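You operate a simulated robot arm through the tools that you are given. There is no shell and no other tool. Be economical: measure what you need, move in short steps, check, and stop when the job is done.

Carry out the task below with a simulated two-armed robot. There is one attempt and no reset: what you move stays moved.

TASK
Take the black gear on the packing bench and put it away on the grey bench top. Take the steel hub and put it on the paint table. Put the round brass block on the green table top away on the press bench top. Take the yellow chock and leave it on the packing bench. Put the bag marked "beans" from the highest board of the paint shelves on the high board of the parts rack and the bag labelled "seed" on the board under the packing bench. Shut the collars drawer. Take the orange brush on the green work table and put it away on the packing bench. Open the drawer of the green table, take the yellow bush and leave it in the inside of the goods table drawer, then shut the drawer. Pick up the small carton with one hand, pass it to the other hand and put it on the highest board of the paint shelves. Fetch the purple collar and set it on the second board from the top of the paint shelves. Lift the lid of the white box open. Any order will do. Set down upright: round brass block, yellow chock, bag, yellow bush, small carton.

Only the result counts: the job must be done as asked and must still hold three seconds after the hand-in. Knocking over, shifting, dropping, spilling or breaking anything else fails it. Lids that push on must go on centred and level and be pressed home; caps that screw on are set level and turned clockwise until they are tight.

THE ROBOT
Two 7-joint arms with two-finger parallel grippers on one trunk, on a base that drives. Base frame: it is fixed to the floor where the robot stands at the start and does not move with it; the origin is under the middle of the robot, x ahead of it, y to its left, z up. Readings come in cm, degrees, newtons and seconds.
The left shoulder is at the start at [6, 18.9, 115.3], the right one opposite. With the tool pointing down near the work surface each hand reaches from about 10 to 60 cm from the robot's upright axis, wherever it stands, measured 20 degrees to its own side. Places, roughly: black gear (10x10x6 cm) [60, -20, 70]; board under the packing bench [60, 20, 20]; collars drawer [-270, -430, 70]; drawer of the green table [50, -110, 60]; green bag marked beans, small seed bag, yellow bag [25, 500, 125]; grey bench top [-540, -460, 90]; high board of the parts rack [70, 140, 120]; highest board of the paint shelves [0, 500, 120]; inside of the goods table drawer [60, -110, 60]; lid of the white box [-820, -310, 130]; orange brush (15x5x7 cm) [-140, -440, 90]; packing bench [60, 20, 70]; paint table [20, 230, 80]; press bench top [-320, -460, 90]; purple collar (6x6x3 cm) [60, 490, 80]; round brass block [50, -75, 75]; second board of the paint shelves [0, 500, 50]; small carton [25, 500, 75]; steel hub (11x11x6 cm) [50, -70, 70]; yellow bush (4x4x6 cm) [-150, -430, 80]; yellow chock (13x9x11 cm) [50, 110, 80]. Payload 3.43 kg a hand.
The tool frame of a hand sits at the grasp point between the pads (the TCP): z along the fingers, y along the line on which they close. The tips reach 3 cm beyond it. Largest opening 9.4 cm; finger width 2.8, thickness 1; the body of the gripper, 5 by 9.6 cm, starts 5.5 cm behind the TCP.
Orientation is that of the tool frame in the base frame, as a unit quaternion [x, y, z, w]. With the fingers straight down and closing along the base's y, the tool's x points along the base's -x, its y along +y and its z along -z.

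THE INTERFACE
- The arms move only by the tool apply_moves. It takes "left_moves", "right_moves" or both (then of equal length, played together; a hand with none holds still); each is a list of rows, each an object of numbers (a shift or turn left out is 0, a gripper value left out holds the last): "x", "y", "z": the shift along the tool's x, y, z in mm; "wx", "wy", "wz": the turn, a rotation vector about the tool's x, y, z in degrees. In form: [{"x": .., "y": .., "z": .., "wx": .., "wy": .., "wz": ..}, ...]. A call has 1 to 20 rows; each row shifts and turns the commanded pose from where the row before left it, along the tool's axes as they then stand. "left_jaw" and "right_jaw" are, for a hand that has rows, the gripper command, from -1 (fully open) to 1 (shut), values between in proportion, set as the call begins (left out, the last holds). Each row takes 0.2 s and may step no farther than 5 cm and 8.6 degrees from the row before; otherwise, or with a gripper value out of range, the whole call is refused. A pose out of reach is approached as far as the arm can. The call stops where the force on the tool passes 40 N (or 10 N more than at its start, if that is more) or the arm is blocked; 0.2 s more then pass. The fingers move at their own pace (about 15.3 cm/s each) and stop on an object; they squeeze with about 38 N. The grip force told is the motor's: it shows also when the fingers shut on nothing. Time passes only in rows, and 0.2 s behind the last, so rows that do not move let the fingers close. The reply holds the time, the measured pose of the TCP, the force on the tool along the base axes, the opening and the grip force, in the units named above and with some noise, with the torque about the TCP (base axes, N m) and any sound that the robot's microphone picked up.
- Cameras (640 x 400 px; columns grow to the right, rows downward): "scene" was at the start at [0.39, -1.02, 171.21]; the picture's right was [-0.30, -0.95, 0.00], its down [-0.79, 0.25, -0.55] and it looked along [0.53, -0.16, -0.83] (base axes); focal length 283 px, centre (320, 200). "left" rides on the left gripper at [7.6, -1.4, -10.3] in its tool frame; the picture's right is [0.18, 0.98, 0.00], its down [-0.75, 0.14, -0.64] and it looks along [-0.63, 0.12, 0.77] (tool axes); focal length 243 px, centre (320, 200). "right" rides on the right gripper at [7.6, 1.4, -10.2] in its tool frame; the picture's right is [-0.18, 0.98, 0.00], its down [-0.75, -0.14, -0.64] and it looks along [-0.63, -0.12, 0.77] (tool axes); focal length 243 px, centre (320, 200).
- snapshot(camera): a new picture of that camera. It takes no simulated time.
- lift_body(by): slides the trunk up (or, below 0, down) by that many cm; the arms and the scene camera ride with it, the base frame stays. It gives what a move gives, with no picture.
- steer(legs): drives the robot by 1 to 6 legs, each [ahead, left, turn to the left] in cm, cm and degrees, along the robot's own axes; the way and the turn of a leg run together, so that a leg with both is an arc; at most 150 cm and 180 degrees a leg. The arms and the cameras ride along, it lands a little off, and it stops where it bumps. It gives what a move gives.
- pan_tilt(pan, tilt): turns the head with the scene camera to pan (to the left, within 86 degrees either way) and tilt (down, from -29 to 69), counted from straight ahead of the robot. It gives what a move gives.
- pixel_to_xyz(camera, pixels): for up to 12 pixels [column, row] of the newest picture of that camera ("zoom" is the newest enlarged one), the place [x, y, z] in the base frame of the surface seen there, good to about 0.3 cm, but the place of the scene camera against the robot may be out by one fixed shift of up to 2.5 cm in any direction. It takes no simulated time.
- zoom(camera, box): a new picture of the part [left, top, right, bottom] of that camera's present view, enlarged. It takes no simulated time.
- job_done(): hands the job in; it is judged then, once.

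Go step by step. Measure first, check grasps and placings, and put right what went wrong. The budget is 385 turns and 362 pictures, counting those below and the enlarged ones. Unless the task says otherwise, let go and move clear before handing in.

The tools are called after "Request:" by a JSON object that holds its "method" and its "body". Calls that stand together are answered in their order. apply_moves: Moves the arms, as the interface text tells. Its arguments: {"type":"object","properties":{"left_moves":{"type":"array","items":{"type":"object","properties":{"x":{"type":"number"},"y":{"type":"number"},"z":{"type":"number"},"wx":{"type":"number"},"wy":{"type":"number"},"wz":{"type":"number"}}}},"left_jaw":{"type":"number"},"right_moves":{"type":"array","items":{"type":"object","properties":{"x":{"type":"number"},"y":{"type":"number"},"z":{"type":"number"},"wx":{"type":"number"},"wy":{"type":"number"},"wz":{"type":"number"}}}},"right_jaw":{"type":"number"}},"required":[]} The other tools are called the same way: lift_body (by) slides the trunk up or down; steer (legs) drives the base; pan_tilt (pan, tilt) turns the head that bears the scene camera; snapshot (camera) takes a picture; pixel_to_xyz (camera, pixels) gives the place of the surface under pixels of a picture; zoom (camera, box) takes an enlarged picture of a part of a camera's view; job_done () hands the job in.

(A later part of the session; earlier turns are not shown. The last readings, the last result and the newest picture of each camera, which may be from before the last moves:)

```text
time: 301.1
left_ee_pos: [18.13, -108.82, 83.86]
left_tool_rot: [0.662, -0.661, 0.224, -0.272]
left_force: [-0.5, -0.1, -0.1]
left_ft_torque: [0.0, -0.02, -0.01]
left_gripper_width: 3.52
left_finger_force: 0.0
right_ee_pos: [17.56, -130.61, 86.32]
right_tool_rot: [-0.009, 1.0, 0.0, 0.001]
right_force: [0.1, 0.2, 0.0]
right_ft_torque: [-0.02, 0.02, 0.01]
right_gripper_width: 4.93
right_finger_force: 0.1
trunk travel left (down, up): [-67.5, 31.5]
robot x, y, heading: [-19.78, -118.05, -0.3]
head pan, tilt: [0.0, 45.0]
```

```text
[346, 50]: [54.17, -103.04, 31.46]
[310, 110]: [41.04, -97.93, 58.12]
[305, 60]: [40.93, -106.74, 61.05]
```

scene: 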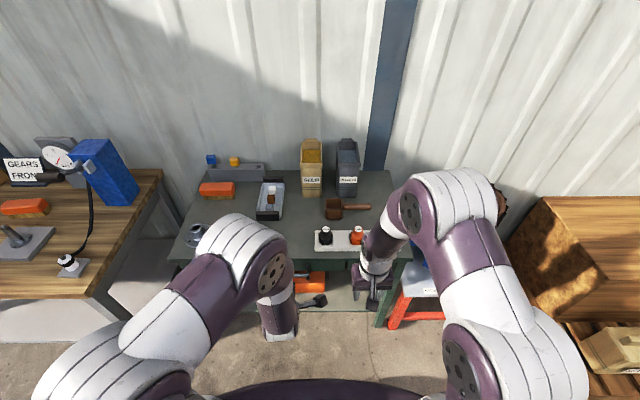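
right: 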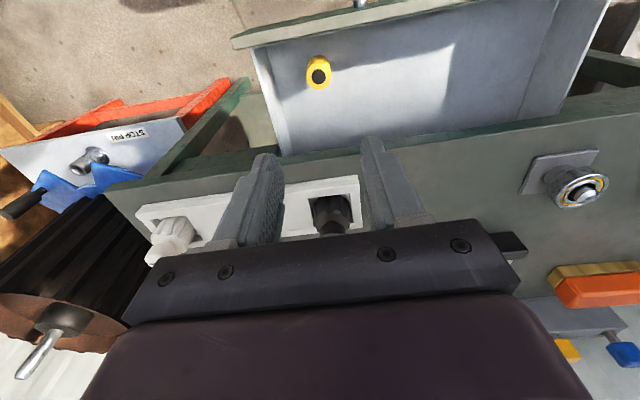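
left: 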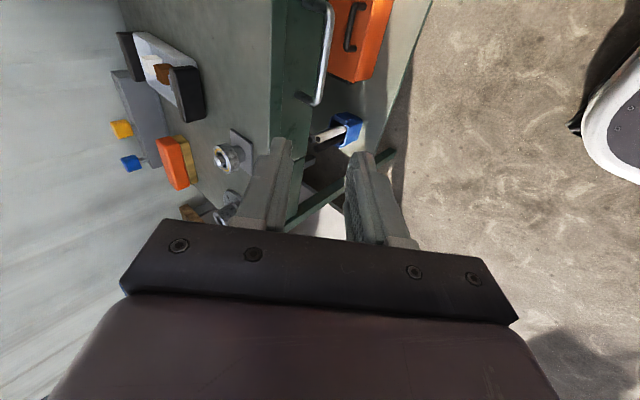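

Face back at x=41.0: shut. Restore the left wrist, raise the trunk and go for the hub.

Request:
{"method": "apply_moves", "body": {"left_moves": [{"wx": -5, "z": -20}, {"wx": -5, "z": -20}, {"wx": -5, "z": -20}, {"wx": -5}, {"wx": -5}, {"wx": -5}, {"wx": -5}, {"wx": -5}, {"wz": 5}, {"wz": 5}, {"wz": 5}, {"wz": 5}, {"wz": 5}, {"wz": 5}, {"wz": 5}, {"wz": 5}, {"wz": 5}]}}

Request:
{"method": "apply_moves", "body": {"left_moves": [{"wz": 5}, {"wz": 5}, {"wz": 5}, {"wz": 5}, {"wz": 5}, {"wz": 5}, {"wz": 5}, {"wz": 5}, {"wz": 5}], "left_jaw": -0.9}}

Request:
{"method": "lift_body", "body": {"by": 15}}

```text
time: 304.6
left_ee_pos: [14.96, -108.76, 88.67]
left_tool_rot: [-0.393, 0.917, 0.024, 0.058]
left_force: [-0.2, 0.1, -0.2]
left_ft_torque: [-0.01, 0.0, 0.03]
left_gripper_width: 3.51
left_finger_force: 0.1
left hand out of reach, approached as far as the arm can: row 8
right_ee_pos: [17.7, -130.58, 86.21]
right_tool_rot: [-0.008, 1.0, 0.0, 0.001]
right_force: [-0.1, -0.1, 0.9]
right_ft_torque: [-0.01, 0.01, -0.02]
right_gripper_width: 4.96
right_finger_force: 0.1
trunk travel left (down, up): [-67.5, 31.5]
robot x, y, heading: [-19.44, -117.84, -0.2]
head pan, tilt: [0.0, 45.0]
```

```text
time: 306.6
left_ee_pos: [14.97, -108.79, 88.65]
left_tool_rot: [-0.013, 0.998, 0.045, 0.044]
left_force: [0.6, -0.5, 0.5]
left_ft_torque: [0.0, 0.01, 0.01]
left_gripper_width: 8.92
left_finger_force: 0.0
right_ee_pos: [17.75, -130.6, 86.22]
right_tool_rot: [-0.009, 1.0, 0.001, 0.002]
right_force: [-0.4, -0.2, 0.8]
right_ft_torque: [-0.04, -0.03, 0.01]
right_gripper_width: 4.95
right_finger_force: 0.0
trunk travel left (down, up): [-67.5, 31.5]
robot x, y, heading: [-19.69, -117.69, -0.3]
head pan, tilt: [0.0, 45.0]
```

```text
time: 308.4
left_ee_pos: [15.02, -108.66, 103.47]
left_tool_rot: [-0.013, 0.998, 0.045, 0.044]
left_force: [0.1, -0.4, -0.1]
left_ft_torque: [-0.02, 0.02, 0.0]
left_gripper_width: 8.92
left_finger_force: 0.2
right_ee_pos: [17.64, -130.61, 101.14]
right_tool_rot: [-0.009, 1.0, 0.0, 0.001]
right_force: [0.6, 0.0, 0.4]
right_ft_torque: [0.05, 0.01, -0.03]
right_gripper_width: 4.95
right_finger_force: 0.0
trunk travel left (down, up): [-82.5, 16.5]
robot x, y, heading: [-19.93, -118.14, -0.2]
head pan, tilt: [0.0, 45.0]
```

Correct the small wrist tilt and drive in front of the hub.

Request:
{"method": "apply_moves", "body": {"left_moves": [{"wx": 2.6, "wy": 2.5, "wz": 0.8}, {"wx": 2.6, "wy": 2.5, "wz": 0.8}]}}

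Request:
{"method": "steer", "body": {"legs": [[0, 23, 0], [16, 0, 0]]}}

Request:
{"method": "snapshot", "body": {"camera": "left"}}

```text
time: 309.0
left_ee_pos: [15.0, -108.82, 103.65]
left_tool_rot: [-0.007, 0.999, 0.022, 0.023]
left_force: [1.0, 0.1, -0.7]
left_ft_torque: [0.02, 0.02, 0.07]
left_gripper_width: 8.92
left_finger_force: 0.1
left hand out of reach, approached as far as the arm can: row 2
right_ee_pos: [17.64, -130.54, 101.21]
right_tool_rot: [-0.009, 1.0, 0.0, 0.001]
right_force: [-0.2, -0.6, -0.9]
right_ft_torque: [0.03, 0.0, -0.01]
right_gripper_width: 4.92
right_finger_force: 0.0
trunk travel left (down, up): [-82.5, 16.5]
robot x, y, heading: [-19.89, -118.12, -0.3]
head pan, tilt: [0.0, 45.0]
```

```text
time: 311.8
left_ee_pos: [30.85, -85.82, 103.75]
left_tool_rot: [-0.007, 0.999, 0.022, 0.023]
left_force: [-0.9, 0.5, -0.9]
left_ft_torque: [0.02, 0.02, 0.0]
left_gripper_width: 8.95
left_finger_force: 0.1
right_ee_pos: [33.59, -107.69, 101.34]
right_tool_rot: [-0.009, 1.0, 0.0, 0.001]
right_force: [0.1, -0.3, -0.3]
right_ft_torque: [0.0, -0.02, -0.02]
right_gripper_width: 4.93
right_finger_force: 0.0
trunk travel left (down, up): [-82.5, 16.5]
robot x, y, heading: [-3.6, -95.28, 0.2]
head pan, tilt: [0.0, 45.0]
```

```text
261 pictures are left
```

left: 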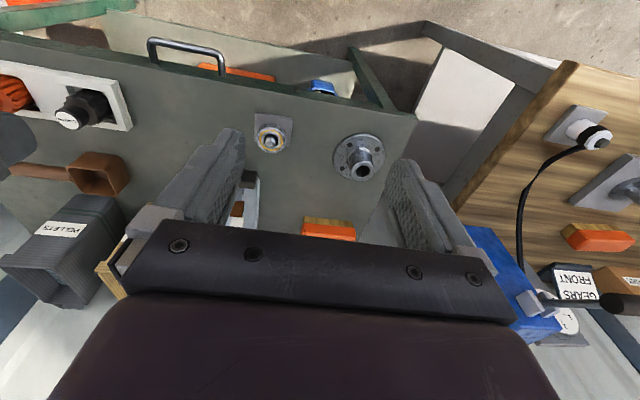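

Move the left hand over the hub (at (358,160)), levelling the wrist on the way.

Request:
{"method": "apply_moves", "body": {"left_moves": [{"x": -40, "y": 26}, {"x": -40, "y": 26}, {"x": -40, "y": 26}, {"x": -40, "y": 26, "wx": 1.3, "wy": 1.3, "wz": 0.4}, {"x": -10, "y": 10, "wx": 1.3, "wy": 1.3, "wz": 0.4}]}}

Request:
{"method": "snapshot", "body": {"camera": "left"}}

Request:
{"method": "zoom", "body": {"camera": "left", "box": [250, 30, 410, 150]}}

```text
time: 312.9
left_ee_pos: [35.4, -73.41, 98.24]
left_tool_rot: [-0.003, 0.998, 0.01, 0.056]
left_force: [-0.2, -0.7, -0.3]
left_ft_torque: [-0.02, -0.05, 0.01]
left_gripper_width: 8.96
left_finger_force: 0.0
left hand out of reach, approached as far as the arm can: row 1, 2, 3, 4, 5
right_ee_pos: [33.58, -107.4, 101.2]
right_tool_rot: [-0.009, 1.0, -0.001, 0.001]
right_force: [-0.3, 0.4, 0.1]
right_ft_torque: [-0.01, 0.0, -0.02]
right_gripper_width: 4.94
right_finger_force: 0.1
trunk travel left (down, up): [-82.5, 16.5]
robot x, y, heading: [-3.96, -94.63, -0.2]
head pan, tilt: [0.0, 45.0]
```

```text
260 pictures are left
```

left: 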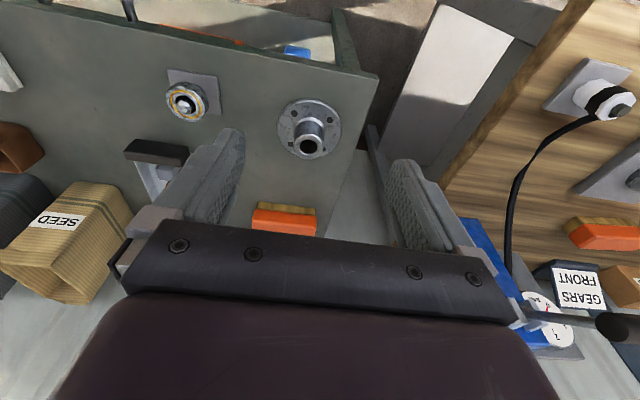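

```text
3.33 times, centred on (330, 90) of left
```

zoom: 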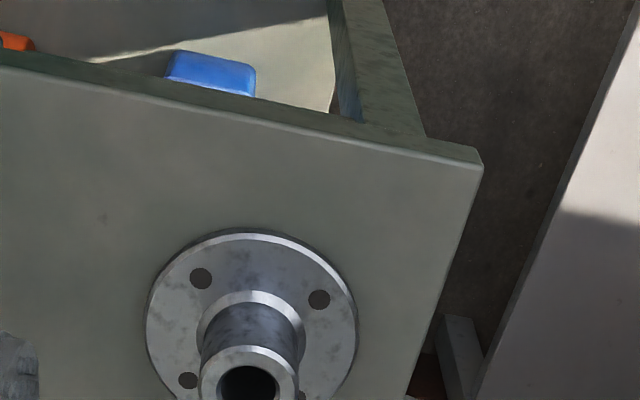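

The left arm hits a limit oddly here. Look at its configuration.

Request:
{"method": "pan_tilt", "body": {"pan": 10, "tilt": 55}}

Request:
{"method": "snapshot", "body": {"camera": "scene"}}

```text
time: 313.7
left_ee_pos: [35.55, -73.53, 98.28]
left_tool_rot: [-0.002, 0.998, 0.012, 0.055]
left_force: [0.1, 0.4, -0.3]
left_ft_torque: [-0.02, -0.02, 0.01]
left_gripper_width: 8.93
left_finger_force: 0.1
right_ee_pos: [33.78, -107.63, 101.2]
right_tool_rot: [-0.009, 1.0, 0.001, 0.001]
right_force: [-1.5, -0.7, 0.2]
right_ft_torque: [-0.02, 0.04, 0.01]
right_gripper_width: 4.9
right_finger_force: 0.2
trunk travel left (down, up): [-82.5, 16.5]
robot x, y, heading: [-3.85, -94.91, -0.2]
head pan, tilt: [10.0, 55.0]
```

```text
258 pictures are left
```

scene: 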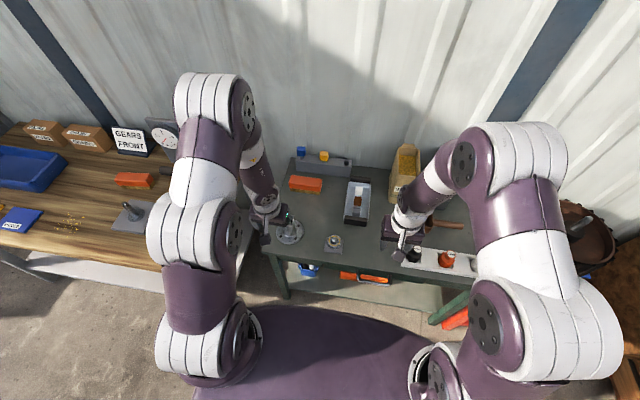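

The left elbow has rolled over high. I'll guide the hand back toward its starting pose (near the midline, higher) to unwind it.

Request:
{"method": "apply_moves", "body": {"left_moves": [{"x": 40, "z": -20}, {"x": 40, "z": -20}, {"x": 30, "z": -20}, {"y": -40}, {"y": -40}, {"y": -40}, {"y": -40}, {"wy": 3}, {"wy": 3}]}}

Request:
{"method": "apply_moves", "body": {"left_moves": [{"x": -40}, {"x": -40}, {"x": -40}, {"x": -40}, {"x": -40}]}}

Request:
{"method": "snapshot", "body": {"camera": "scene"}}

```text
time: 315.7
left_ee_pos: [33.29, -92.17, 106.04]
left_tool_rot: [0.009, 0.998, -0.054, -0.019]
left_force: [-0.6, -0.4, 0.9]
left_ft_torque: [-0.03, 0.02, -0.01]
left_gripper_width: 8.91
left_finger_force: 0.0
left hand out of reach, approached as far as the arm can: row 1, 2
right_ee_pos: [33.69, -107.6, 101.19]
right_tool_rot: [-0.009, 1.0, 0.0, 0.0]
right_force: [-0.4, -0.6, 0.0]
right_ft_torque: [-0.02, 0.01, -0.03]
right_gripper_width: 4.94
right_finger_force: 0.1
trunk travel left (down, up): [-82.5, 16.5]
robot x, y, heading: [-3.67, -95.01, -0.2]
head pan, tilt: [10.0, 55.0]
```

```text
time: 316.9
left_ee_pos: [52.95, -92.48, 105.0]
left_tool_rot: [0.01, 0.998, -0.054, -0.02]
left_force: [1.0, 0.3, 0.3]
left_ft_torque: [-0.01, 0.02, -0.05]
left_gripper_width: 8.93
left_finger_force: 0.2
left hand out of reach, approached as far as the arm can: row 5
right_ee_pos: [33.83, -107.55, 101.2]
right_tool_rot: [-0.009, 1.0, 0.0, -0.001]
right_force: [0.2, -0.2, 0.7]
right_ft_torque: [0.0, 0.0, -0.01]
right_gripper_width: 4.92
right_finger_force: 0.2
trunk travel left (down, up): [-82.5, 16.5]
robot x, y, heading: [-3.87, -95.0, -0.4]
head pan, tilt: [10.0, 55.0]
```

```text
257 pictures are left
```

scene: 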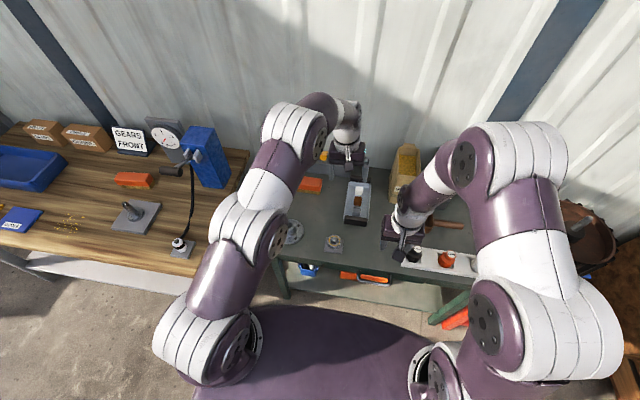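

The arm is unwound. Level the wrist and move over the hub again.

Request:
{"method": "apply_moves", "body": {"left_moves": [{"x": 25, "wx": -3, "wy": -1.1, "wz": -0.6}, {"x": 20, "wx": -3.2, "wy": -1.2, "wz": -0.5}, {"y": 40}, {"y": 40}, {"y": 40}, {"y": 40}, {"y": 25}]}}

Request:
{"method": "snapshot", "body": {"camera": "left"}}

```text
time: 318.5
left_ee_pos: [48.17, -73.76, 105.33]
left_tool_rot: [0.0, 1.0, 0.0, 0.0]
left_force: [0.4, -0.2, -0.2]
left_ft_torque: [-0.01, -0.04, 0.01]
left_gripper_width: 8.94
left_finger_force: 0.0
right_ee_pos: [33.81, -107.51, 101.18]
right_tool_rot: [-0.009, 1.0, -0.001, 0.002]
right_force: [1.1, -0.5, -0.4]
right_ft_torque: [0.05, 0.03, 0.02]
right_gripper_width: 4.94
right_finger_force: 0.1
trunk travel left (down, up): [-82.5, 16.5]
robot x, y, heading: [-3.77, -94.92, -0.3]
head pan, tilt: [10.0, 55.0]
```

```text
256 pictures are left
```

left: 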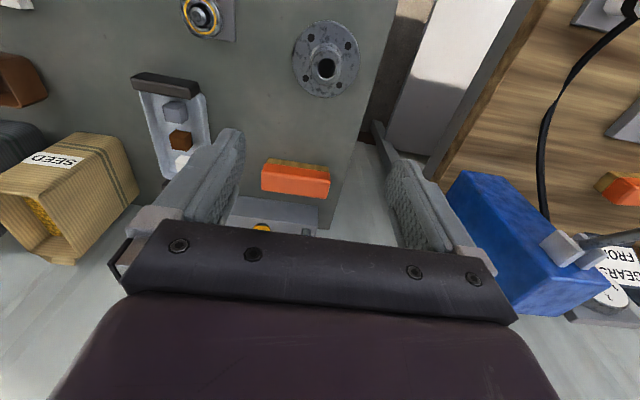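

Request:
{"method": "pixel_to_xyz", "body": {"camera": "left", "pixels": [[293, 58], [359, 58], [325, 21], [325, 97], [312, 68], [340, 68], [325, 78], [325, 56], [400, 150], [380, 130]]}}

Request:
{"method": "zoom", "body": {"camera": "left", "box": [270, 10, 390, 110]}}

```text
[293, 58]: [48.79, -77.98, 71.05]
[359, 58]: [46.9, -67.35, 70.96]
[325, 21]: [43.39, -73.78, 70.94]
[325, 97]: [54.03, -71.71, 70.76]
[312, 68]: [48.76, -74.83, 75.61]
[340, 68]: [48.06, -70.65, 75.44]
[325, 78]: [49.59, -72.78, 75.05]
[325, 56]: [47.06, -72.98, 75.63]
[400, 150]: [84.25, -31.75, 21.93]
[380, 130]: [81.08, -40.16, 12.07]
```

```text
4.00 times, centred on (330, 60) of left
```

zoom: 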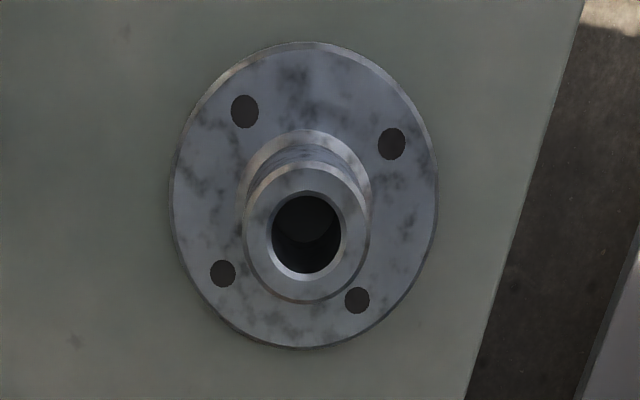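

Hub centre (48.5,-72.7), flange top 71, boss top 75.6. Descend to 74.6 and grip the boss.

Request:
{"method": "apply_moves", "body": {"left_moves": [{"y": 10, "x": -3, "z": 45}, {"z": 45}, {"z": 45}, {"z": 45}, {"z": 45}, {"z": 45}, {"z": 30}, {"z": 7}], "left_jaw": -0.5}}

Request:
{"method": "snapshot", "body": {"camera": "left"}}

Request:
{"method": "apply_moves", "body": {"left_moves": [{}, {}, {}], "left_jaw": 1}}

Request:
{"method": "apply_moves", "body": {"left_moves": [{"z": -30}, {"z": -45}, {"z": -45}, {"z": -45}, {"z": -45}, {"z": -45}, {"z": -45}]}}

Request:
{"method": "snapshot", "body": {"camera": "left"}}

```text
time: 320.3
left_ee_pos: [48.74, -72.69, 74.48]
left_tool_rot: [0.0, 1.0, 0.0, 0.0]
left_force: [-0.1, 0.4, 0.4]
left_ft_torque: [-0.01, -0.02, -0.02]
left_gripper_width: 7.04
left_finger_force: 0.0
right_ee_pos: [33.65, -107.51, 101.28]
right_tool_rot: [-0.008, 1.0, 0.001, 0.001]
right_force: [0.2, -0.5, 0.5]
right_ft_torque: [0.0, -0.01, 0.0]
right_gripper_width: 4.94
right_finger_force: 0.0
trunk travel left (down, up): [-82.5, 16.5]
robot x, y, heading: [-3.54, -94.7, -0.1]
head pan, tilt: [10.0, 55.0]
```

```text
254 pictures are left
```

left: 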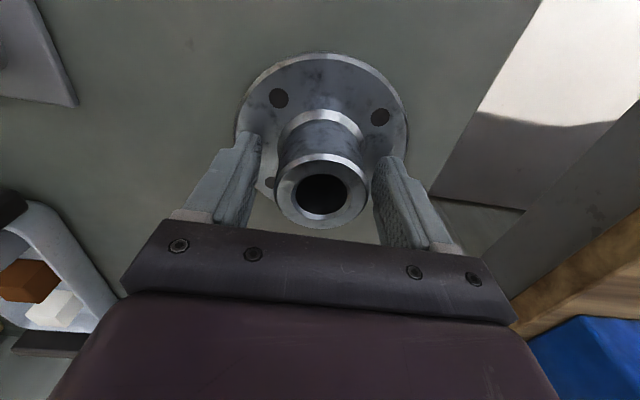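

```text
time: 321.1
left_ee_pos: [48.61, -72.79, 74.4]
left_tool_rot: [0.0, 1.0, 0.0, 0.002]
left_force: [-0.8, 1.0, -0.5]
left_ft_torque: [0.05, -0.35, 0.06]
left_gripper_width: 4.76
left_finger_force: 38.4
right_ee_pos: [33.71, -107.6, 101.22]
right_tool_rot: [-0.008, 1.0, 0.0, 0.0]
right_force: [-0.1, 0.2, 0.0]
right_ft_torque: [-0.03, 0.0, -0.01]
right_gripper_width: 4.94
right_finger_force: 0.2
trunk travel left (down, up): [-82.5, 16.5]
robot x, y, heading: [-3.78, -94.51, 0.1]
head pan, tilt: [10.0, 55.0]
```

```text
time: 322.7
left_ee_pos: [48.48, -73.01, 104.41]
left_tool_rot: [-0.001, 1.0, 0.0, 0.0]
left_force: [-1.3, 0.2, -11.7]
left_ft_torque: [-0.05, -0.01, 0.0]
left_gripper_width: 4.73
left_finger_force: 38.2
right_ee_pos: [33.77, -107.58, 101.16]
right_tool_rot: [-0.01, 1.0, 0.0, 0.001]
right_force: [0.1, 0.5, 0.6]
right_ft_torque: [0.03, -0.02, 0.01]
right_gripper_width: 4.94
right_finger_force: 0.0
trunk travel left (down, up): [-82.5, 16.5]
robot x, y, heading: [-4.14, -95.22, -0.0]
head pan, tilt: [10.0, 55.0]
```

```text
253 pictures are left
```

left: 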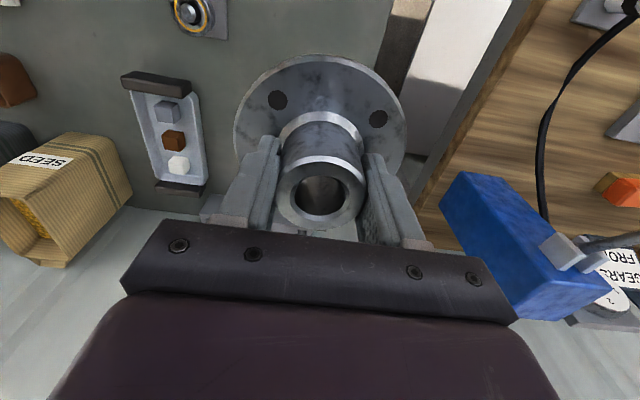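

Hub held, base 4.55 cm below the TCP. Retract and drive to the parts rack.

Request:
{"method": "apply_moves", "body": {"left_moves": [{"x": 45}, {"x": 45}, {"x": 45}]}}

Request:
{"method": "steer", "body": {"legs": [[-45, 0, 0], [0, 115, 0], [0, 115, 0]]}}

Request:
{"method": "pan_tilt", "body": {"pan": -10, "tilt": 35}}

Request:
{"method": "snapshot", "body": {"camera": "scene"}}

```text
time: 323.5
left_ee_pos: [35.04, -72.7, 104.41]
left_tool_rot: [0.0, 1.0, 0.0, 0.001]
left_force: [-0.9, 0.3, -11.4]
left_ft_torque: [-0.02, -0.03, 0.05]
left_gripper_width: 4.74
left_finger_force: 38.0
right_ee_pos: [33.81, -107.45, 101.26]
right_tool_rot: [-0.009, 1.0, 0.001, 0.0]
right_force: [0.3, 0.6, -0.4]
right_ft_torque: [0.02, -0.04, 0.02]
right_gripper_width: 4.93
right_finger_force: 0.0
trunk travel left (down, up): [-82.5, 16.5]
robot x, y, heading: [-3.86, -95.09, 0.1]
head pan, tilt: [10.0, 55.0]
```

```text
time: 337.1
left_ee_pos: [-9.39, 156.97, 104.33]
left_tool_rot: [0.001, 1.0, 0.0, 0.001]
left_force: [0.2, 0.5, -10.0]
left_ft_torque: [0.03, -0.03, -0.01]
left_gripper_width: 4.74
left_finger_force: 37.7
right_ee_pos: [-10.8, 122.18, 101.12]
right_tool_rot: [-0.007, 1.0, 0.0, 0.0]
right_force: [0.7, -0.5, 0.3]
right_ft_torque: [0.0, 0.0, -0.01]
right_gripper_width: 4.93
right_finger_force: 0.1
trunk travel left (down, up): [-82.5, 16.5]
robot x, y, heading: [-48.18, 134.88, -0.6]
head pan, tilt: [10.0, 55.0]
```

```text
time: 337.9
left_ee_pos: [-9.38, 156.94, 104.37]
left_tool_rot: [0.003, 1.0, 0.0, 0.001]
left_force: [0.2, 0.2, -10.4]
left_ft_torque: [0.0, -0.03, -0.01]
left_gripper_width: 4.73
left_finger_force: 37.8
right_ee_pos: [-10.81, 122.19, 101.09]
right_tool_rot: [-0.007, 1.0, 0.0, 0.0]
right_force: [-0.9, 0.3, 0.3]
right_ft_torque: [0.01, 0.02, 0.01]
right_gripper_width: 4.94
right_finger_force: 0.1
trunk travel left (down, up): [-82.5, 16.5]
robot x, y, heading: [-48.4, 134.93, -0.3]
head pan, tilt: [-10.0, 35.0]
```

```text
252 pictures are left
```

scene: 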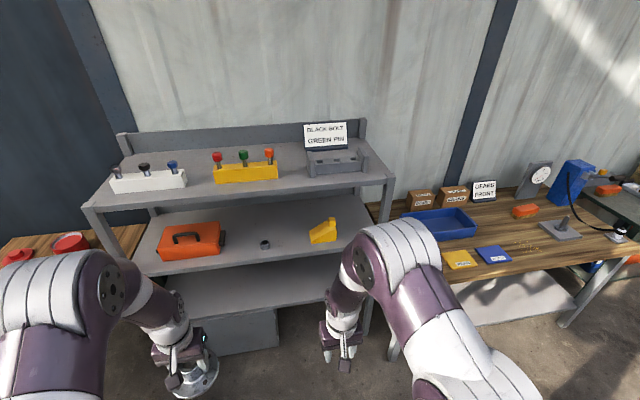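

The yellow chock is at (323,231) on the rack's second board. Zoom and measure the rack.

Request:
{"method": "zoom", "body": {"camera": "scene", "box": [240, 170, 400, 270]}}

Request:
{"method": "pixel_to_xyz", "body": {"camera": "scene", "pixels": [[323, 231], [330, 222], [315, 236], [323, 250], [290, 245], [300, 185], [280, 195], [385, 175], [90, 207], [300, 275], [340, 165], [160, 230]]}}

```text
4.00 times, centred on (320, 220) of scene
```

zoom: 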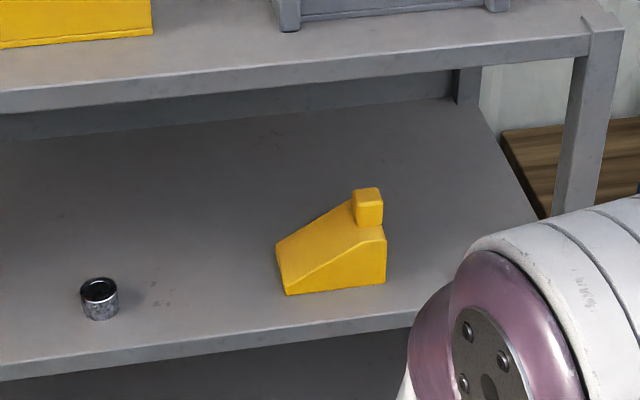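

```text
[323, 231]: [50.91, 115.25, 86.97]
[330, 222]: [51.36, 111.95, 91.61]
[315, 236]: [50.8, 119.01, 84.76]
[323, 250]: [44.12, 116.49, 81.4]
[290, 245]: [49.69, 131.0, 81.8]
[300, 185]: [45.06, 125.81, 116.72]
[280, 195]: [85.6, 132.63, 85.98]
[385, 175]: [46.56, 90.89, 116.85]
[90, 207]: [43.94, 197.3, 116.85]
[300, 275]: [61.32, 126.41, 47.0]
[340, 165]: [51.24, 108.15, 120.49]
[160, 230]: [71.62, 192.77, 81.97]
```

Chock: front face x≈51, knob near (51.4,112,~89), shelf z≈80 under a top board at ≈115. I'll come closer, tuck the hub hand, and tilt the right hand 30°.

Request:
{"method": "apply_moves", "body": {"left_moves": [{"x": 30, "y": 10}, {"x": 30, "y": 10}, {"x": 20}, {}, {}, {}], "right_moves": [{"wy": -5}, {"wy": -5}, {"wy": -5}, {"wy": -5}, {"wy": -5}, {"wy": -5}], "right_jaw": -0.2}}

Request:
{"method": "steer", "body": {"legs": [[38, -10, 0]]}}

Request:
{"method": "snapshot", "body": {"camera": "right"}}

Request:
{"method": "snapshot", "body": {"camera": "scene"}}

```text
time: 339.4
left_ee_pos: [-17.34, 159.1, 104.44]
left_tool_rot: [0.002, 1.0, 0.0, 0.001]
left_force: [-0.5, -0.6, -11.1]
left_ft_torque: [0.02, -0.01, 0.02]
left_gripper_width: 4.74
left_finger_force: 37.7
right_ee_pos: [-10.87, 121.51, 101.16]
right_tool_rot: [-0.003, 0.979, -0.018, 0.203]
right_force: [0.4, -0.1, -0.6]
right_ft_torque: [0.02, -0.01, 0.01]
right_gripper_width: 5.63
right_finger_force: 0.0
right hand out of reach, approached as far as the arm can: row 5, 6
trunk travel left (down, up): [-82.5, 16.5]
robot x, y, heading: [-48.68, 134.8, -0.4]
head pan, tilt: [-10.0, 35.0]
```

```text
time: 341.8
left_ee_pos: [20.41, 149.03, 104.41]
left_tool_rot: [0.001, 1.0, -0.001, 0.001]
left_force: [0.0, -0.2, -10.7]
left_ft_torque: [0.01, -0.01, -0.02]
left_gripper_width: 4.75
left_finger_force: 37.5
right_ee_pos: [26.97, 111.43, 101.11]
right_tool_rot: [-0.005, 0.979, -0.018, 0.203]
right_force: [-0.9, 0.1, -0.1]
right_ft_torque: [0.0, 0.0, 0.02]
right_gripper_width: 5.65
right_finger_force: 0.0
trunk travel left (down, up): [-82.5, 16.5]
robot x, y, heading: [-10.97, 124.91, -0.1]
head pan, tilt: [-10.0, 35.0]
```

```text
250 pictures are left
```

right: 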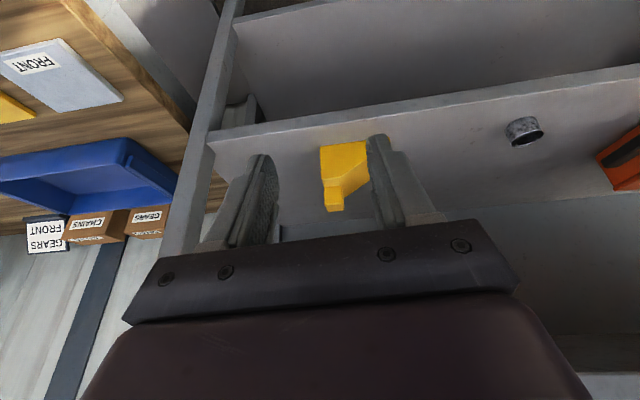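

```text
249 pictures are left
```

scene: 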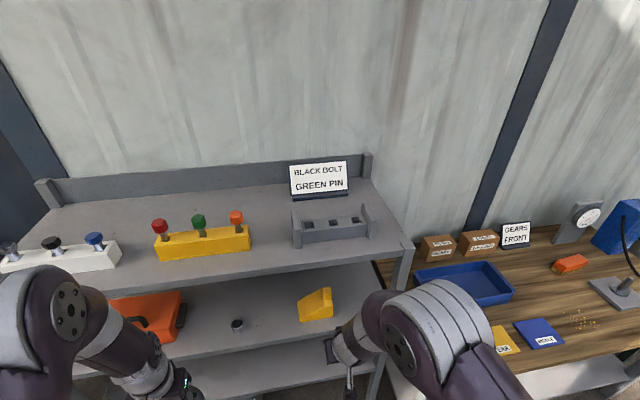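

Zoom on the chock from the right wrist and measure.

Request:
{"method": "zoom", "body": {"camera": "right", "box": [270, 110, 430, 230]}}

Request:
{"method": "pixel_to_xyz", "body": {"camera": "right", "pixels": [[333, 200], [333, 185], [326, 195], [341, 195], [350, 160], [325, 160], [360, 180], [330, 148], [300, 160], [350, 145], [260, 130], [333, 209]]}}

```text
3.33 times, centred on (350, 170) of right
```

zoom: 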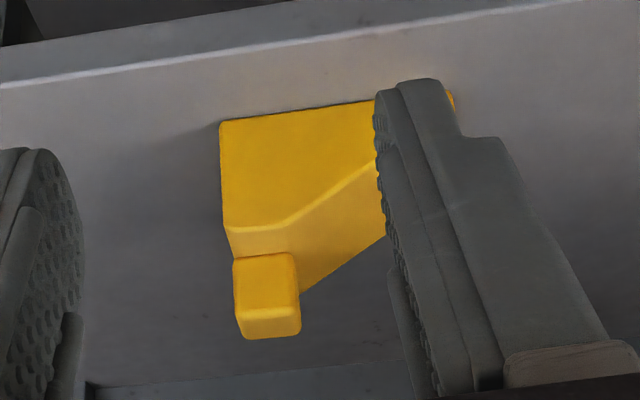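

```text
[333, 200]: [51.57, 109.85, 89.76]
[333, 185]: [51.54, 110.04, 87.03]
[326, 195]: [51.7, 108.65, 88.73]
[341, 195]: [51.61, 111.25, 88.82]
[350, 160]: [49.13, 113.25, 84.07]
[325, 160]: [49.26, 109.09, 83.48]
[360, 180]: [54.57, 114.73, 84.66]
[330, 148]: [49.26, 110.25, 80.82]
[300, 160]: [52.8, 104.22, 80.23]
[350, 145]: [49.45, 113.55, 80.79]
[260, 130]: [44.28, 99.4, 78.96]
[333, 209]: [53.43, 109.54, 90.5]
```

Knob: x 51.6–54.6, y 108.6–111.4, z 86.5–90.4. Extend forward a little and increase the tilt to ~45°.

Request:
{"method": "apply_moves", "body": {"right_moves": [{"x": -30, "z": 10}, {"x": -30, "z": 10}, {"x": -20, "z": 10}, {"wy": -4, "wx": -1}, {"wy": -4, "wx": -1}, {"wy": -4}, {"wy": -4}, {"wy": -5}]}}

Request:
{"method": "snapshot", "body": {"camera": "right"}}

```text
time: 343.6
left_ee_pos: [20.51, 149.04, 104.34]
left_tool_rot: [0.001, 1.0, 0.0, 0.001]
left_force: [0.6, -0.4, -10.3]
left_ft_torque: [0.04, -0.05, -0.01]
left_gripper_width: 4.73
left_finger_force: 37.9
right_ee_pos: [35.3, 110.63, 101.44]
right_tool_rot: [-0.005, 0.952, -0.021, 0.306]
right_force: [0.3, -0.3, -0.5]
right_ft_torque: [-0.02, -0.02, 0.03]
right_gripper_width: 5.64
right_finger_force: 0.1
right hand out of reach, approached as far as the arm can: row 6, 7, 8
trunk travel left (down, up): [-82.5, 16.5]
robot x, y, heading: [-10.39, 124.9, -0.0]
head pan, tilt: [-10.0, 35.0]
```

```text
247 pictures are left
```

right: 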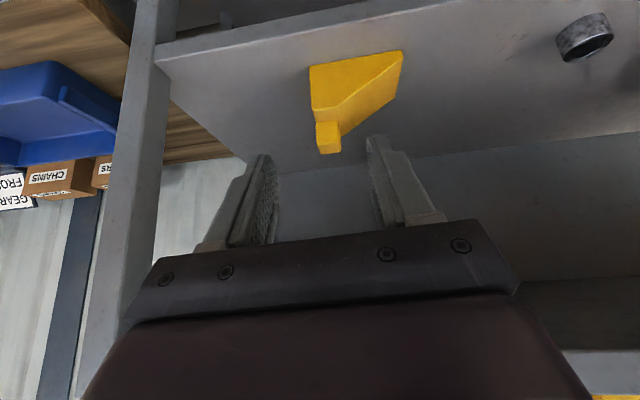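

Tilt 35.6° now. Level the roll and move to 6 cm before the knob.

Request:
{"method": "apply_moves", "body": {"right_moves": [{"wx": -2, "wz": 1.4, "x": -18, "z": 32, "y": -2}, {"x": -18, "z": 32, "y": -2}, {"x": -18, "z": 33, "y": -2}, {"x": -19, "z": 32}]}}

Request:
{"method": "snapshot", "body": {"camera": "right"}}

Request:
{"method": "snapshot", "body": {"camera": "scene"}}

```text
time: 344.6
left_ee_pos: [20.82, 148.96, 104.39]
left_tool_rot: [0.001, 1.0, 0.0, 0.0]
left_force: [0.2, -0.7, -11.5]
left_ft_torque: [0.0, 0.05, 0.03]
left_gripper_width: 4.74
left_finger_force: 38.1
right_ee_pos: [49.12, 110.07, 95.51]
right_tool_rot: [-0.001, 0.946, 0.008, 0.324]
right_force: [0.3, -0.3, 0.2]
right_ft_torque: [-0.03, 0.02, 0.01]
right_gripper_width: 5.63
right_finger_force: 0.1
trunk travel left (down, up): [-82.5, 16.5]
robot x, y, heading: [-10.53, 125.13, -0.2]
head pan, tilt: [-10.0, 35.0]
```

```text
246 pictures are left
```

right: 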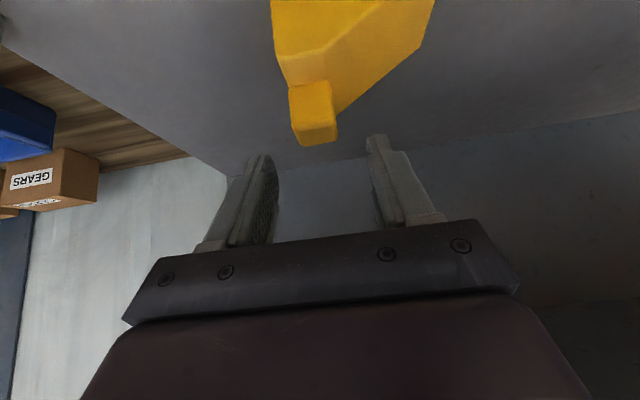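

```text
245 pictures are left
```

scene: 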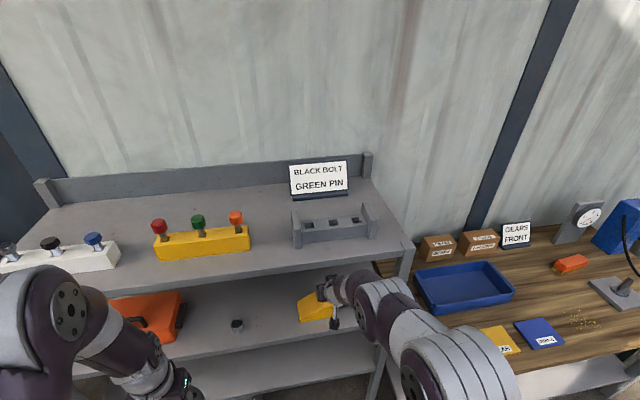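

Check the knob position from here.

Request:
{"method": "pixel_to_xyz", "body": {"camera": "right", "pixels": [[293, 120], [332, 110], [312, 110], [316, 140], [335, 138], [312, 92]]}}

```text
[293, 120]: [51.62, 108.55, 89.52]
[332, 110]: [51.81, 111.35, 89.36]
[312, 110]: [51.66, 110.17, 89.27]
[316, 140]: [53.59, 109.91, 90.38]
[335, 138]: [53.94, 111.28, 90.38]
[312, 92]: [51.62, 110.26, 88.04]
```

Aligned in y. Slide 61 mm in and close gently.

Request:
{"method": "apply_moves", "body": {"right_moves": [{"x": 4, "z": 25}, {"x": 4, "z": 25}, {"z": 11}]}}

Request:
{"method": "apply_moves", "body": {"right_moves": [{}, {}, {}], "right_jaw": 1}}

Request:
{"method": "snapshot", "body": {"camera": "right"}}

```text
time: 345.4
left_ee_pos: [20.49, 148.88, 104.41]
left_tool_rot: [0.001, 1.0, 0.0, 0.001]
left_force: [-0.4, 0.0, -11.5]
left_ft_torque: [0.03, -0.02, 0.02]
left_gripper_width: 4.75
left_finger_force: 37.8
right_ee_pos: [52.11, 110.33, 90.35]
right_tool_rot: [0.0, 0.946, 0.007, 0.324]
right_force: [0.3, 0.4, -0.4]
right_ft_torque: [0.01, 0.0, -0.03]
right_gripper_width: 5.62
right_finger_force: 0.1
trunk travel left (down, up): [-82.5, 16.5]
robot x, y, heading: [-9.99, 125.24, -0.0]
head pan, tilt: [-10.0, 35.0]
```

```text
time: 346.2
left_ee_pos: [20.43, 148.93, 104.35]
left_tool_rot: [0.001, 1.0, 0.0, 0.002]
left_force: [0.0, -0.3, -10.7]
left_ft_torque: [-0.03, 0.02, 0.02]
left_gripper_width: 4.73
left_finger_force: 37.6
right_ee_pos: [52.15, 109.95, 90.35]
right_tool_rot: [0.001, 0.946, 0.006, 0.325]
right_force: [-0.8, -5.8, 2.2]
right_ft_torque: [-0.82, -0.07, -0.06]
right_gripper_width: 3.2
right_finger_force: 37.8
trunk travel left (down, up): [-82.5, 16.5]
robot x, y, heading: [-10.54, 124.87, -0.3]
head pan, tilt: [-10.0, 35.0]
```

```text
244 pictures are left
```

right: 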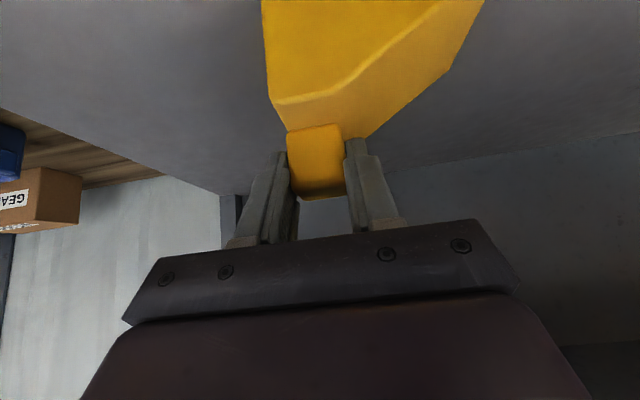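

Knob gripped (3.2 cm). Lift 3 cm and check.

Request:
{"method": "apply_moves", "body": {"right_moves": [{"x": -6, "z": -8}, {"x": -6, "z": -8}, {"x": -7, "z": -8}]}}

Request:
{"method": "snapshot", "body": {"camera": "right"}}

```text
time: 347.0
left_ee_pos: [20.58, 149.0, 104.47]
left_tool_rot: [0.001, 1.0, 0.0, 0.0]
left_force: [0.1, 0.3, -10.4]
left_ft_torque: [-0.01, -0.01, -0.02]
left_gripper_width: 4.73
left_finger_force: 38.2
right_ee_pos: [52.24, 110.15, 93.28]
right_tool_rot: [-0.001, 0.946, 0.007, 0.324]
right_force: [0.5, 0.2, -4.3]
right_ft_torque: [-0.17, 0.06, -0.01]
right_gripper_width: 3.18
right_finger_force: 38.1
trunk travel left (down, up): [-82.5, 16.5]
robot x, y, heading: [-10.55, 124.82, -0.3]
head pan, tilt: [-10.0, 35.0]
```

```text
243 pictures are left
```

right: 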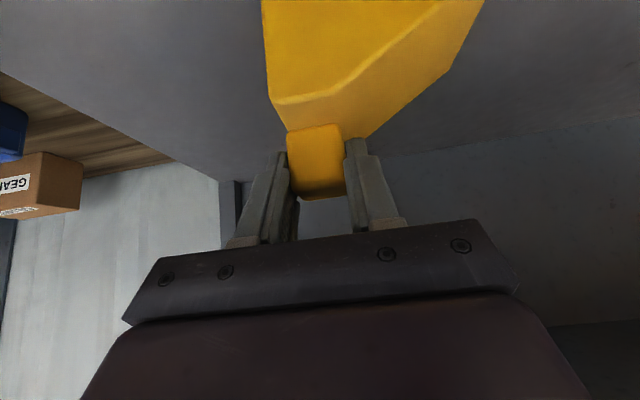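

Chock held (4.3 N). Back out and drive to the packing bench.

Request:
{"method": "steer", "body": {"legs": [[-38, 0, 0], [0, -110, 0]]}}

Request:
{"method": "pan_tilt", "body": {"pan": 0, "tilt": 45}}

Request:
{"method": "snapshot", "body": {"camera": "scene"}}

```text
time: 354.6
left_ee_pos: [-17.77, 39.47, 104.28]
left_tool_rot: [0.003, 1.0, -0.001, 0.0]
left_force: [1.0, 0.2, -11.5]
left_ft_torque: [0.03, -0.01, -0.02]
left_gripper_width: 4.74
left_finger_force: 37.8
right_ee_pos: [13.75, 0.49, 93.37]
right_tool_rot: [0.0, 0.946, 0.007, 0.324]
right_force: [-0.1, -0.1, -3.3]
right_ft_torque: [-0.14, 0.03, -0.02]
right_gripper_width: 3.18
right_finger_force: 37.5
trunk travel left (down, up): [-82.5, 16.5]
robot x, y, heading: [-49.07, 15.53, -0.4]
head pan, tilt: [-10.0, 35.0]
```

```text
time: 355.4
left_ee_pos: [-17.92, 39.35, 104.5]
left_tool_rot: [0.002, 1.0, 0.0, 0.0]
left_force: [0.2, -0.8, -10.8]
left_ft_torque: [0.0, -0.02, -0.03]
left_gripper_width: 4.73
left_finger_force: 37.9
right_ee_pos: [13.79, 0.33, 93.38]
right_tool_rot: [0.002, 0.946, 0.006, 0.324]
right_force: [0.6, -0.7, -4.2]
right_ft_torque: [-0.12, 0.05, 0.02]
right_gripper_width: 3.18
right_finger_force: 38.3
trunk travel left (down, up): [-82.5, 16.5]
robot x, y, heading: [-48.98, 15.7, -0.4]
head pan, tilt: [0.0, 45.0]
```

```text
242 pictures are left
```

scene: 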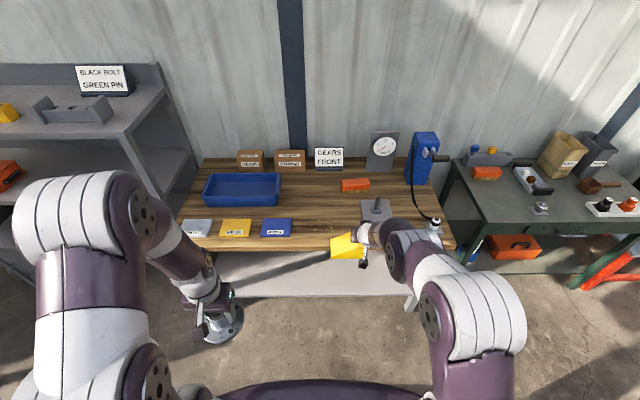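

Free bench area around (312,195) between tray and brush. Measuring.

Request:
{"method": "pixel_to_xyz", "body": {"camera": "scene", "pixels": [[281, 190], [282, 205], [313, 205], [342, 186], [342, 192], [320, 170], [360, 200], [318, 226], [335, 222], [290, 220], [310, 185], [345, 210]]}}

```text
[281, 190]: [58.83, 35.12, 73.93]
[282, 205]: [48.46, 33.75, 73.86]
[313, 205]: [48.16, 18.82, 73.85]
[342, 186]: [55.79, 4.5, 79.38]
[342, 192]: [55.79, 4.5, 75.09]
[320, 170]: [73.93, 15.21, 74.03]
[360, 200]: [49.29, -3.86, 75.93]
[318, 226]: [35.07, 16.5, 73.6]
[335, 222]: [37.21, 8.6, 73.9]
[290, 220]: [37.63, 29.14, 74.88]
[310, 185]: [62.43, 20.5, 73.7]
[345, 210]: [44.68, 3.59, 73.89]
```

Plenty of room at y 8–33. Drive so that the chock's TCP comes to (55,15), keeping the arm still.

Request:
{"method": "steer", "body": {"legs": [[0, 15, 0], [41, 0, 0]]}}

Request:
{"method": "snapshot", "body": {"camera": "right"}}

Request:
{"method": "snapshot", "body": {"camera": "scene"}}

```text
time: 358.8
left_ee_pos: [22.81, 54.02, 104.33]
left_tool_rot: [0.002, 1.0, 0.0, 0.0]
left_force: [-0.7, 0.9, -11.3]
left_ft_torque: [-0.03, 0.04, -0.03]
left_gripper_width: 4.75
left_finger_force: 38.4
right_ee_pos: [54.34, 15.2, 93.4]
right_tool_rot: [0.002, 0.946, 0.007, 0.325]
right_force: [-0.1, 0.4, -5.7]
right_ft_torque: [-0.14, 0.05, 0.03]
right_gripper_width: 3.18
right_finger_force: 37.4
trunk travel left (down, up): [-82.5, 16.5]
robot x, y, heading: [-8.0, 29.83, -0.4]
head pan, tilt: [0.0, 45.0]
```

```text
241 pictures are left
```

right: 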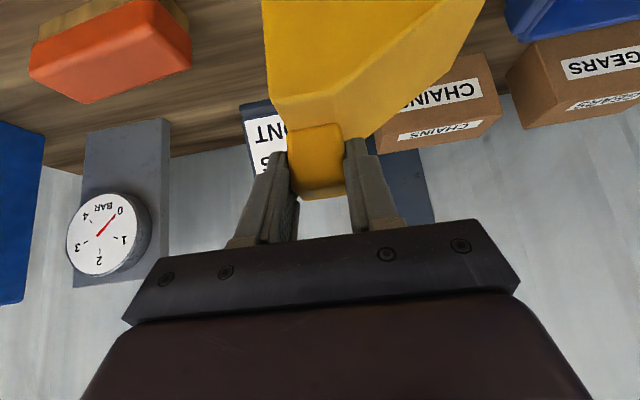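

```text
240 pictures are left
```

scene: 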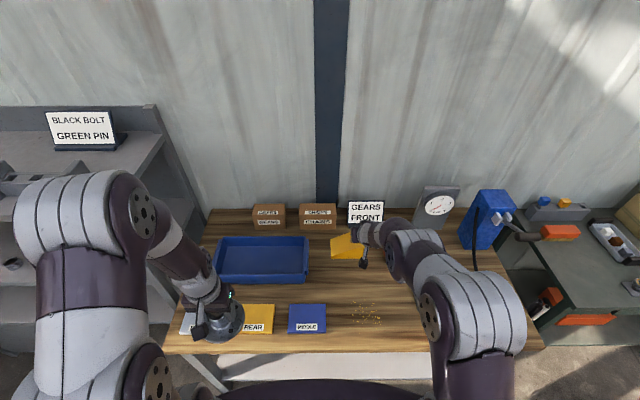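

Clear. Lower 11 cm straight down, then to contact.

Request:
{"method": "apply_moves", "body": {"right_moves": [{"x": 22, "z": 29}, {"x": 22, "z": 29}, {"x": 22, "z": 28}]}}

Request:
{"method": "apply_moves", "body": {"right_moves": [{"x": 1.2, "z": 1.6}, {"x": 1.2, "z": 1.6}, {}]}}

```text
time: 359.6
left_ee_pos: [22.85, 53.98, 104.45]
left_tool_rot: [0.002, 1.0, 0.0, 0.0]
left_force: [0.3, 0.6, -10.5]
left_ft_torque: [0.03, 0.0, 0.0]
left_gripper_width: 4.72
left_finger_force: 38.3
right_ee_pos: [54.43, 15.32, 82.47]
right_tool_rot: [0.001, 0.946, 0.007, 0.324]
right_force: [0.1, -0.5, -5.1]
right_ft_torque: [-0.14, 0.04, 0.0]
right_gripper_width: 3.12
right_finger_force: 37.7
trunk travel left (down, up): [-82.5, 16.5]
robot x, y, heading: [-8.15, 30.17, -0.4]
head pan, tilt: [0.0, 45.0]
```

```text
time: 360.4
left_ee_pos: [22.65, 54.06, 104.49]
left_tool_rot: [0.002, 1.0, -0.001, 0.001]
left_force: [0.3, 1.1, -10.3]
left_ft_torque: [0.02, 0.0, 0.01]
left_gripper_width: 4.74
left_finger_force: 37.8
right_ee_pos: [54.36, 15.35, 82.28]
right_tool_rot: [0.001, 0.945, 0.006, 0.327]
right_force: [-5.0, -3.8, 16.2]
right_ft_torque: [-0.8, 1.16, 0.01]
right_gripper_width: 3.19
right_finger_force: 37.6
trunk travel left (down, up): [-82.5, 16.5]
robot x, y, heading: [-8.41, 29.7, -0.4]
head pan, tilt: [0.0, 45.0]
```

Contact (16 N). Release and withdraw along the finger axis.

Request:
{"method": "apply_moves", "body": {"right_moves": [{"x": -0.6, "z": -0.8}, {}, {}], "right_jaw": -0.2}}

Request:
{"method": "apply_moves", "body": {"right_moves": [{"z": -25}, {"z": -40}, {"z": -40}, {"z": -40}, {"z": -40}]}}

Request:
{"method": "snapshot", "body": {"camera": "scene"}}

Request:
{"method": "snapshot", "body": {"camera": "right"}}

```text
time: 361.2
left_ee_pos: [22.88, 54.07, 104.28]
left_tool_rot: [0.002, 1.0, 0.0, 0.0]
left_force: [0.8, 0.1, -10.6]
left_ft_torque: [0.02, -0.01, 0.02]
left_gripper_width: 4.71
left_finger_force: 37.4
right_ee_pos: [54.44, 15.39, 82.2]
right_tool_rot: [0.001, 0.946, 0.007, 0.323]
right_force: [0.4, 1.0, 0.3]
right_ft_torque: [0.0, 0.03, -0.02]
right_gripper_width: 5.64
right_finger_force: 0.0
trunk travel left (down, up): [-82.5, 16.5]
robot x, y, heading: [-7.98, 30.25, -0.3]
head pan, tilt: [0.0, 45.0]
```

```text
time: 362.4
left_ee_pos: [22.64, 54.07, 104.39]
left_tool_rot: [0.002, 1.0, 0.0, 0.001]
left_force: [-0.6, 0.4, -10.5]
left_ft_torque: [0.02, -0.04, 0.0]
left_gripper_width: 4.75
left_finger_force: 38.1
right_ee_pos: [44.29, 14.87, 95.21]
right_tool_rot: [0.001, 0.946, 0.007, 0.325]
right_force: [-0.6, 0.1, 0.8]
right_ft_torque: [-0.03, 0.01, 0.03]
right_gripper_width: 5.63
right_finger_force: 0.1
right hand out of reach, approached as far as the arm can: row 3, 4
trunk travel left (down, up): [-82.5, 16.5]
robot x, y, heading: [-8.18, 30.21, -0.1]
head pan, tilt: [0.0, 45.0]
```

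```text
239 pictures are left
```

scene: 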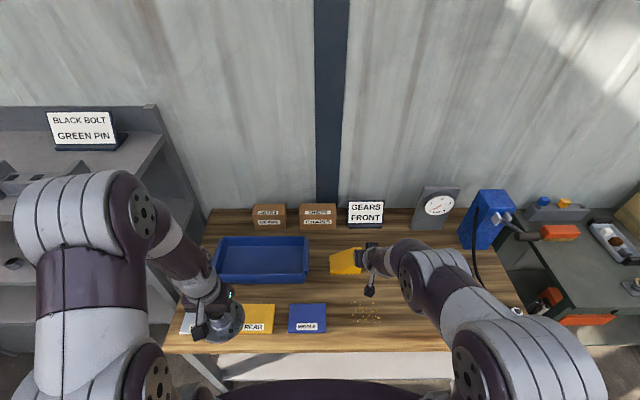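

```text
238 pictures are left
```

right: 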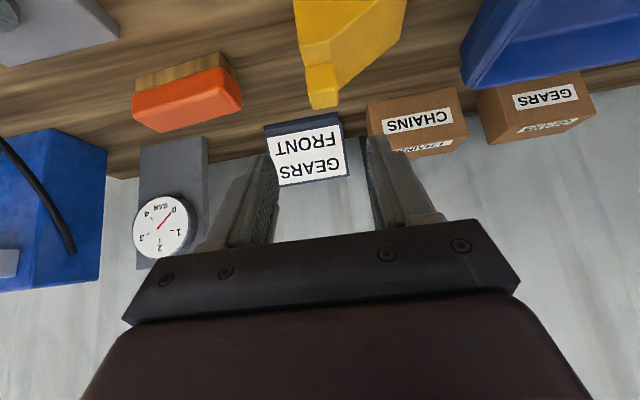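

Chock is upright on the bench. Restore the right hand and drive toward the paint table.

Request:
{"method": "apply_moves", "body": {"right_moves": [{"wy": 5, "x": 10, "z": -20}, {"wy": 5, "x": 20, "z": -20}, {"wy": 5, "x": 20}, {"wy": 5, "x": 20}, {"wy": 5}, {"wy": 5}, {"wy": 5}, {"wy": 2.5}]}}

Request:
{"method": "steer", "body": {"legs": [[-72, 0, 0], [0, 100, 0]]}}

Request:
{"method": "pan_tilt", "body": {"pan": 50, "tilt": 30}}

Request:
{"method": "snapshot", "body": {"camera": "scene"}}

```text
time: 364.2
left_ee_pos: [22.85, 54.12, 104.39]
left_tool_rot: [0.001, 1.0, 0.0, 0.001]
left_force: [-0.1, 0.4, -10.2]
left_ft_torque: [0.0, -0.02, -0.01]
left_gripper_width: 4.71
left_finger_force: 38.0
right_ee_pos: [34.46, 14.54, 93.83]
right_tool_rot: [0.0, 0.999, -0.007, 0.053]
right_force: [0.3, -0.2, -0.5]
right_ft_torque: [0.01, -0.01, -0.01]
right_gripper_width: 5.65
right_finger_force: 0.1
right hand out of reach, approached as far as the arm can: row 6, 7, 8
trunk travel left (down, up): [-82.5, 16.5]
robot x, y, heading: [-8.2, 30.17, -0.3]
head pan, tilt: [0.0, 45.0]
```

```text
time: 372.1
left_ee_pos: [-51.78, 140.85, 104.31]
left_tool_rot: [-0.078, 0.997, -0.001, -0.002]
left_force: [0.3, 0.6, -10.4]
left_ft_torque: [0.0, -0.02, 0.02]
left_gripper_width: 4.74
left_finger_force: 37.4
right_ee_pos: [-33.93, 103.76, 93.99]
right_tool_rot: [-0.081, 0.995, -0.004, 0.053]
right_force: [-0.6, 0.5, 0.3]
right_ft_torque: [-0.03, 0.01, -0.04]
right_gripper_width: 5.63
right_finger_force: 0.1
trunk travel left (down, up): [-82.5, 16.5]
robot x, y, heading: [-78.02, 111.72, 9.2]
head pan, tilt: [0.0, 45.0]
stopped in leg 2: the robot was blocked; the commanded pose is now the measured one
```

```text
time: 373.3
left_ee_pos: [-51.71, 140.83, 104.32]
left_tool_rot: [-0.079, 0.997, -0.001, 0.0]
left_force: [-0.3, -0.1, -10.8]
left_ft_torque: [-0.02, -0.05, 0.02]
left_gripper_width: 4.74
left_finger_force: 37.9
right_ee_pos: [-33.84, 103.61, 93.92]
right_tool_rot: [-0.081, 0.995, -0.004, 0.053]
right_force: [-0.3, 0.2, 0.3]
right_ft_torque: [0.0, 0.04, -0.02]
right_gripper_width: 5.62
right_finger_force: 0.1
trunk travel left (down, up): [-82.5, 16.5]
robot x, y, heading: [-77.92, 112.47, 9.0]
head pan, tilt: [50.0, 30.0]
```

```text
237 pictures are left
```

scene: 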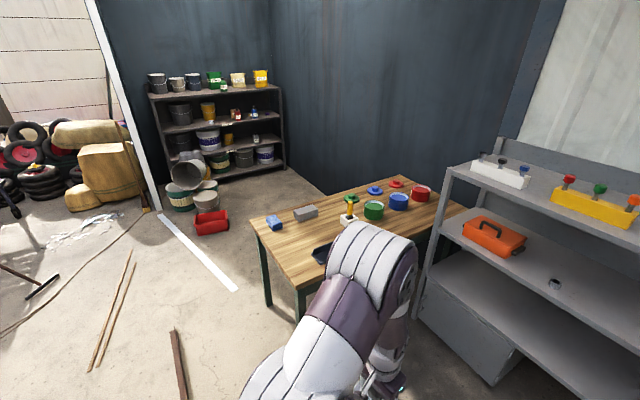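

The base was blocked by something on its left rear. Look there.

Request:
{"method": "pan_tilt", "body": {"pan": 86, "tilt": 45}}

Request:
{"method": "snapshot", "body": {"camera": "scene"}}

```text
time: 374.3
left_ee_pos: [-51.67, 140.86, 104.41]
left_tool_rot: [-0.078, 0.997, 0.001, 0.0]
left_force: [-0.4, -0.2, -10.3]
left_ft_torque: [0.03, 0.0, -0.01]
left_gripper_width: 4.73
left_finger_force: 37.7
right_ee_pos: [-33.89, 103.66, 93.84]
right_tool_rot: [-0.08, 0.995, -0.003, 0.054]
right_force: [0.3, 0.3, 0.2]
right_ft_torque: [0.04, -0.02, -0.01]
right_gripper_width: 5.63
right_finger_force: 0.1
trunk travel left (down, up): [-82.5, 16.5]
robot x, y, heading: [-78.67, 111.87, 8.8]
head pan, tilt: [85.9, 45.0]
```

```text
236 pictures are left
```

scene: 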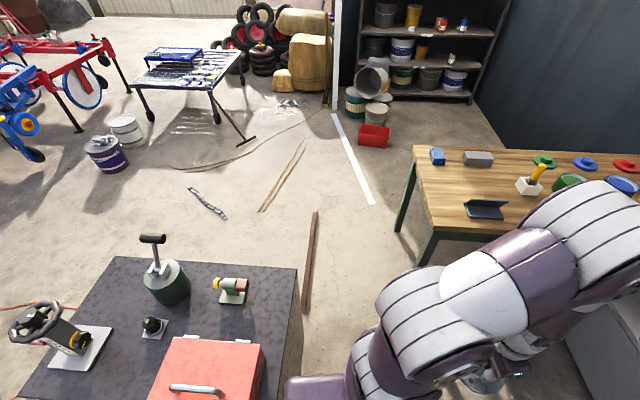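

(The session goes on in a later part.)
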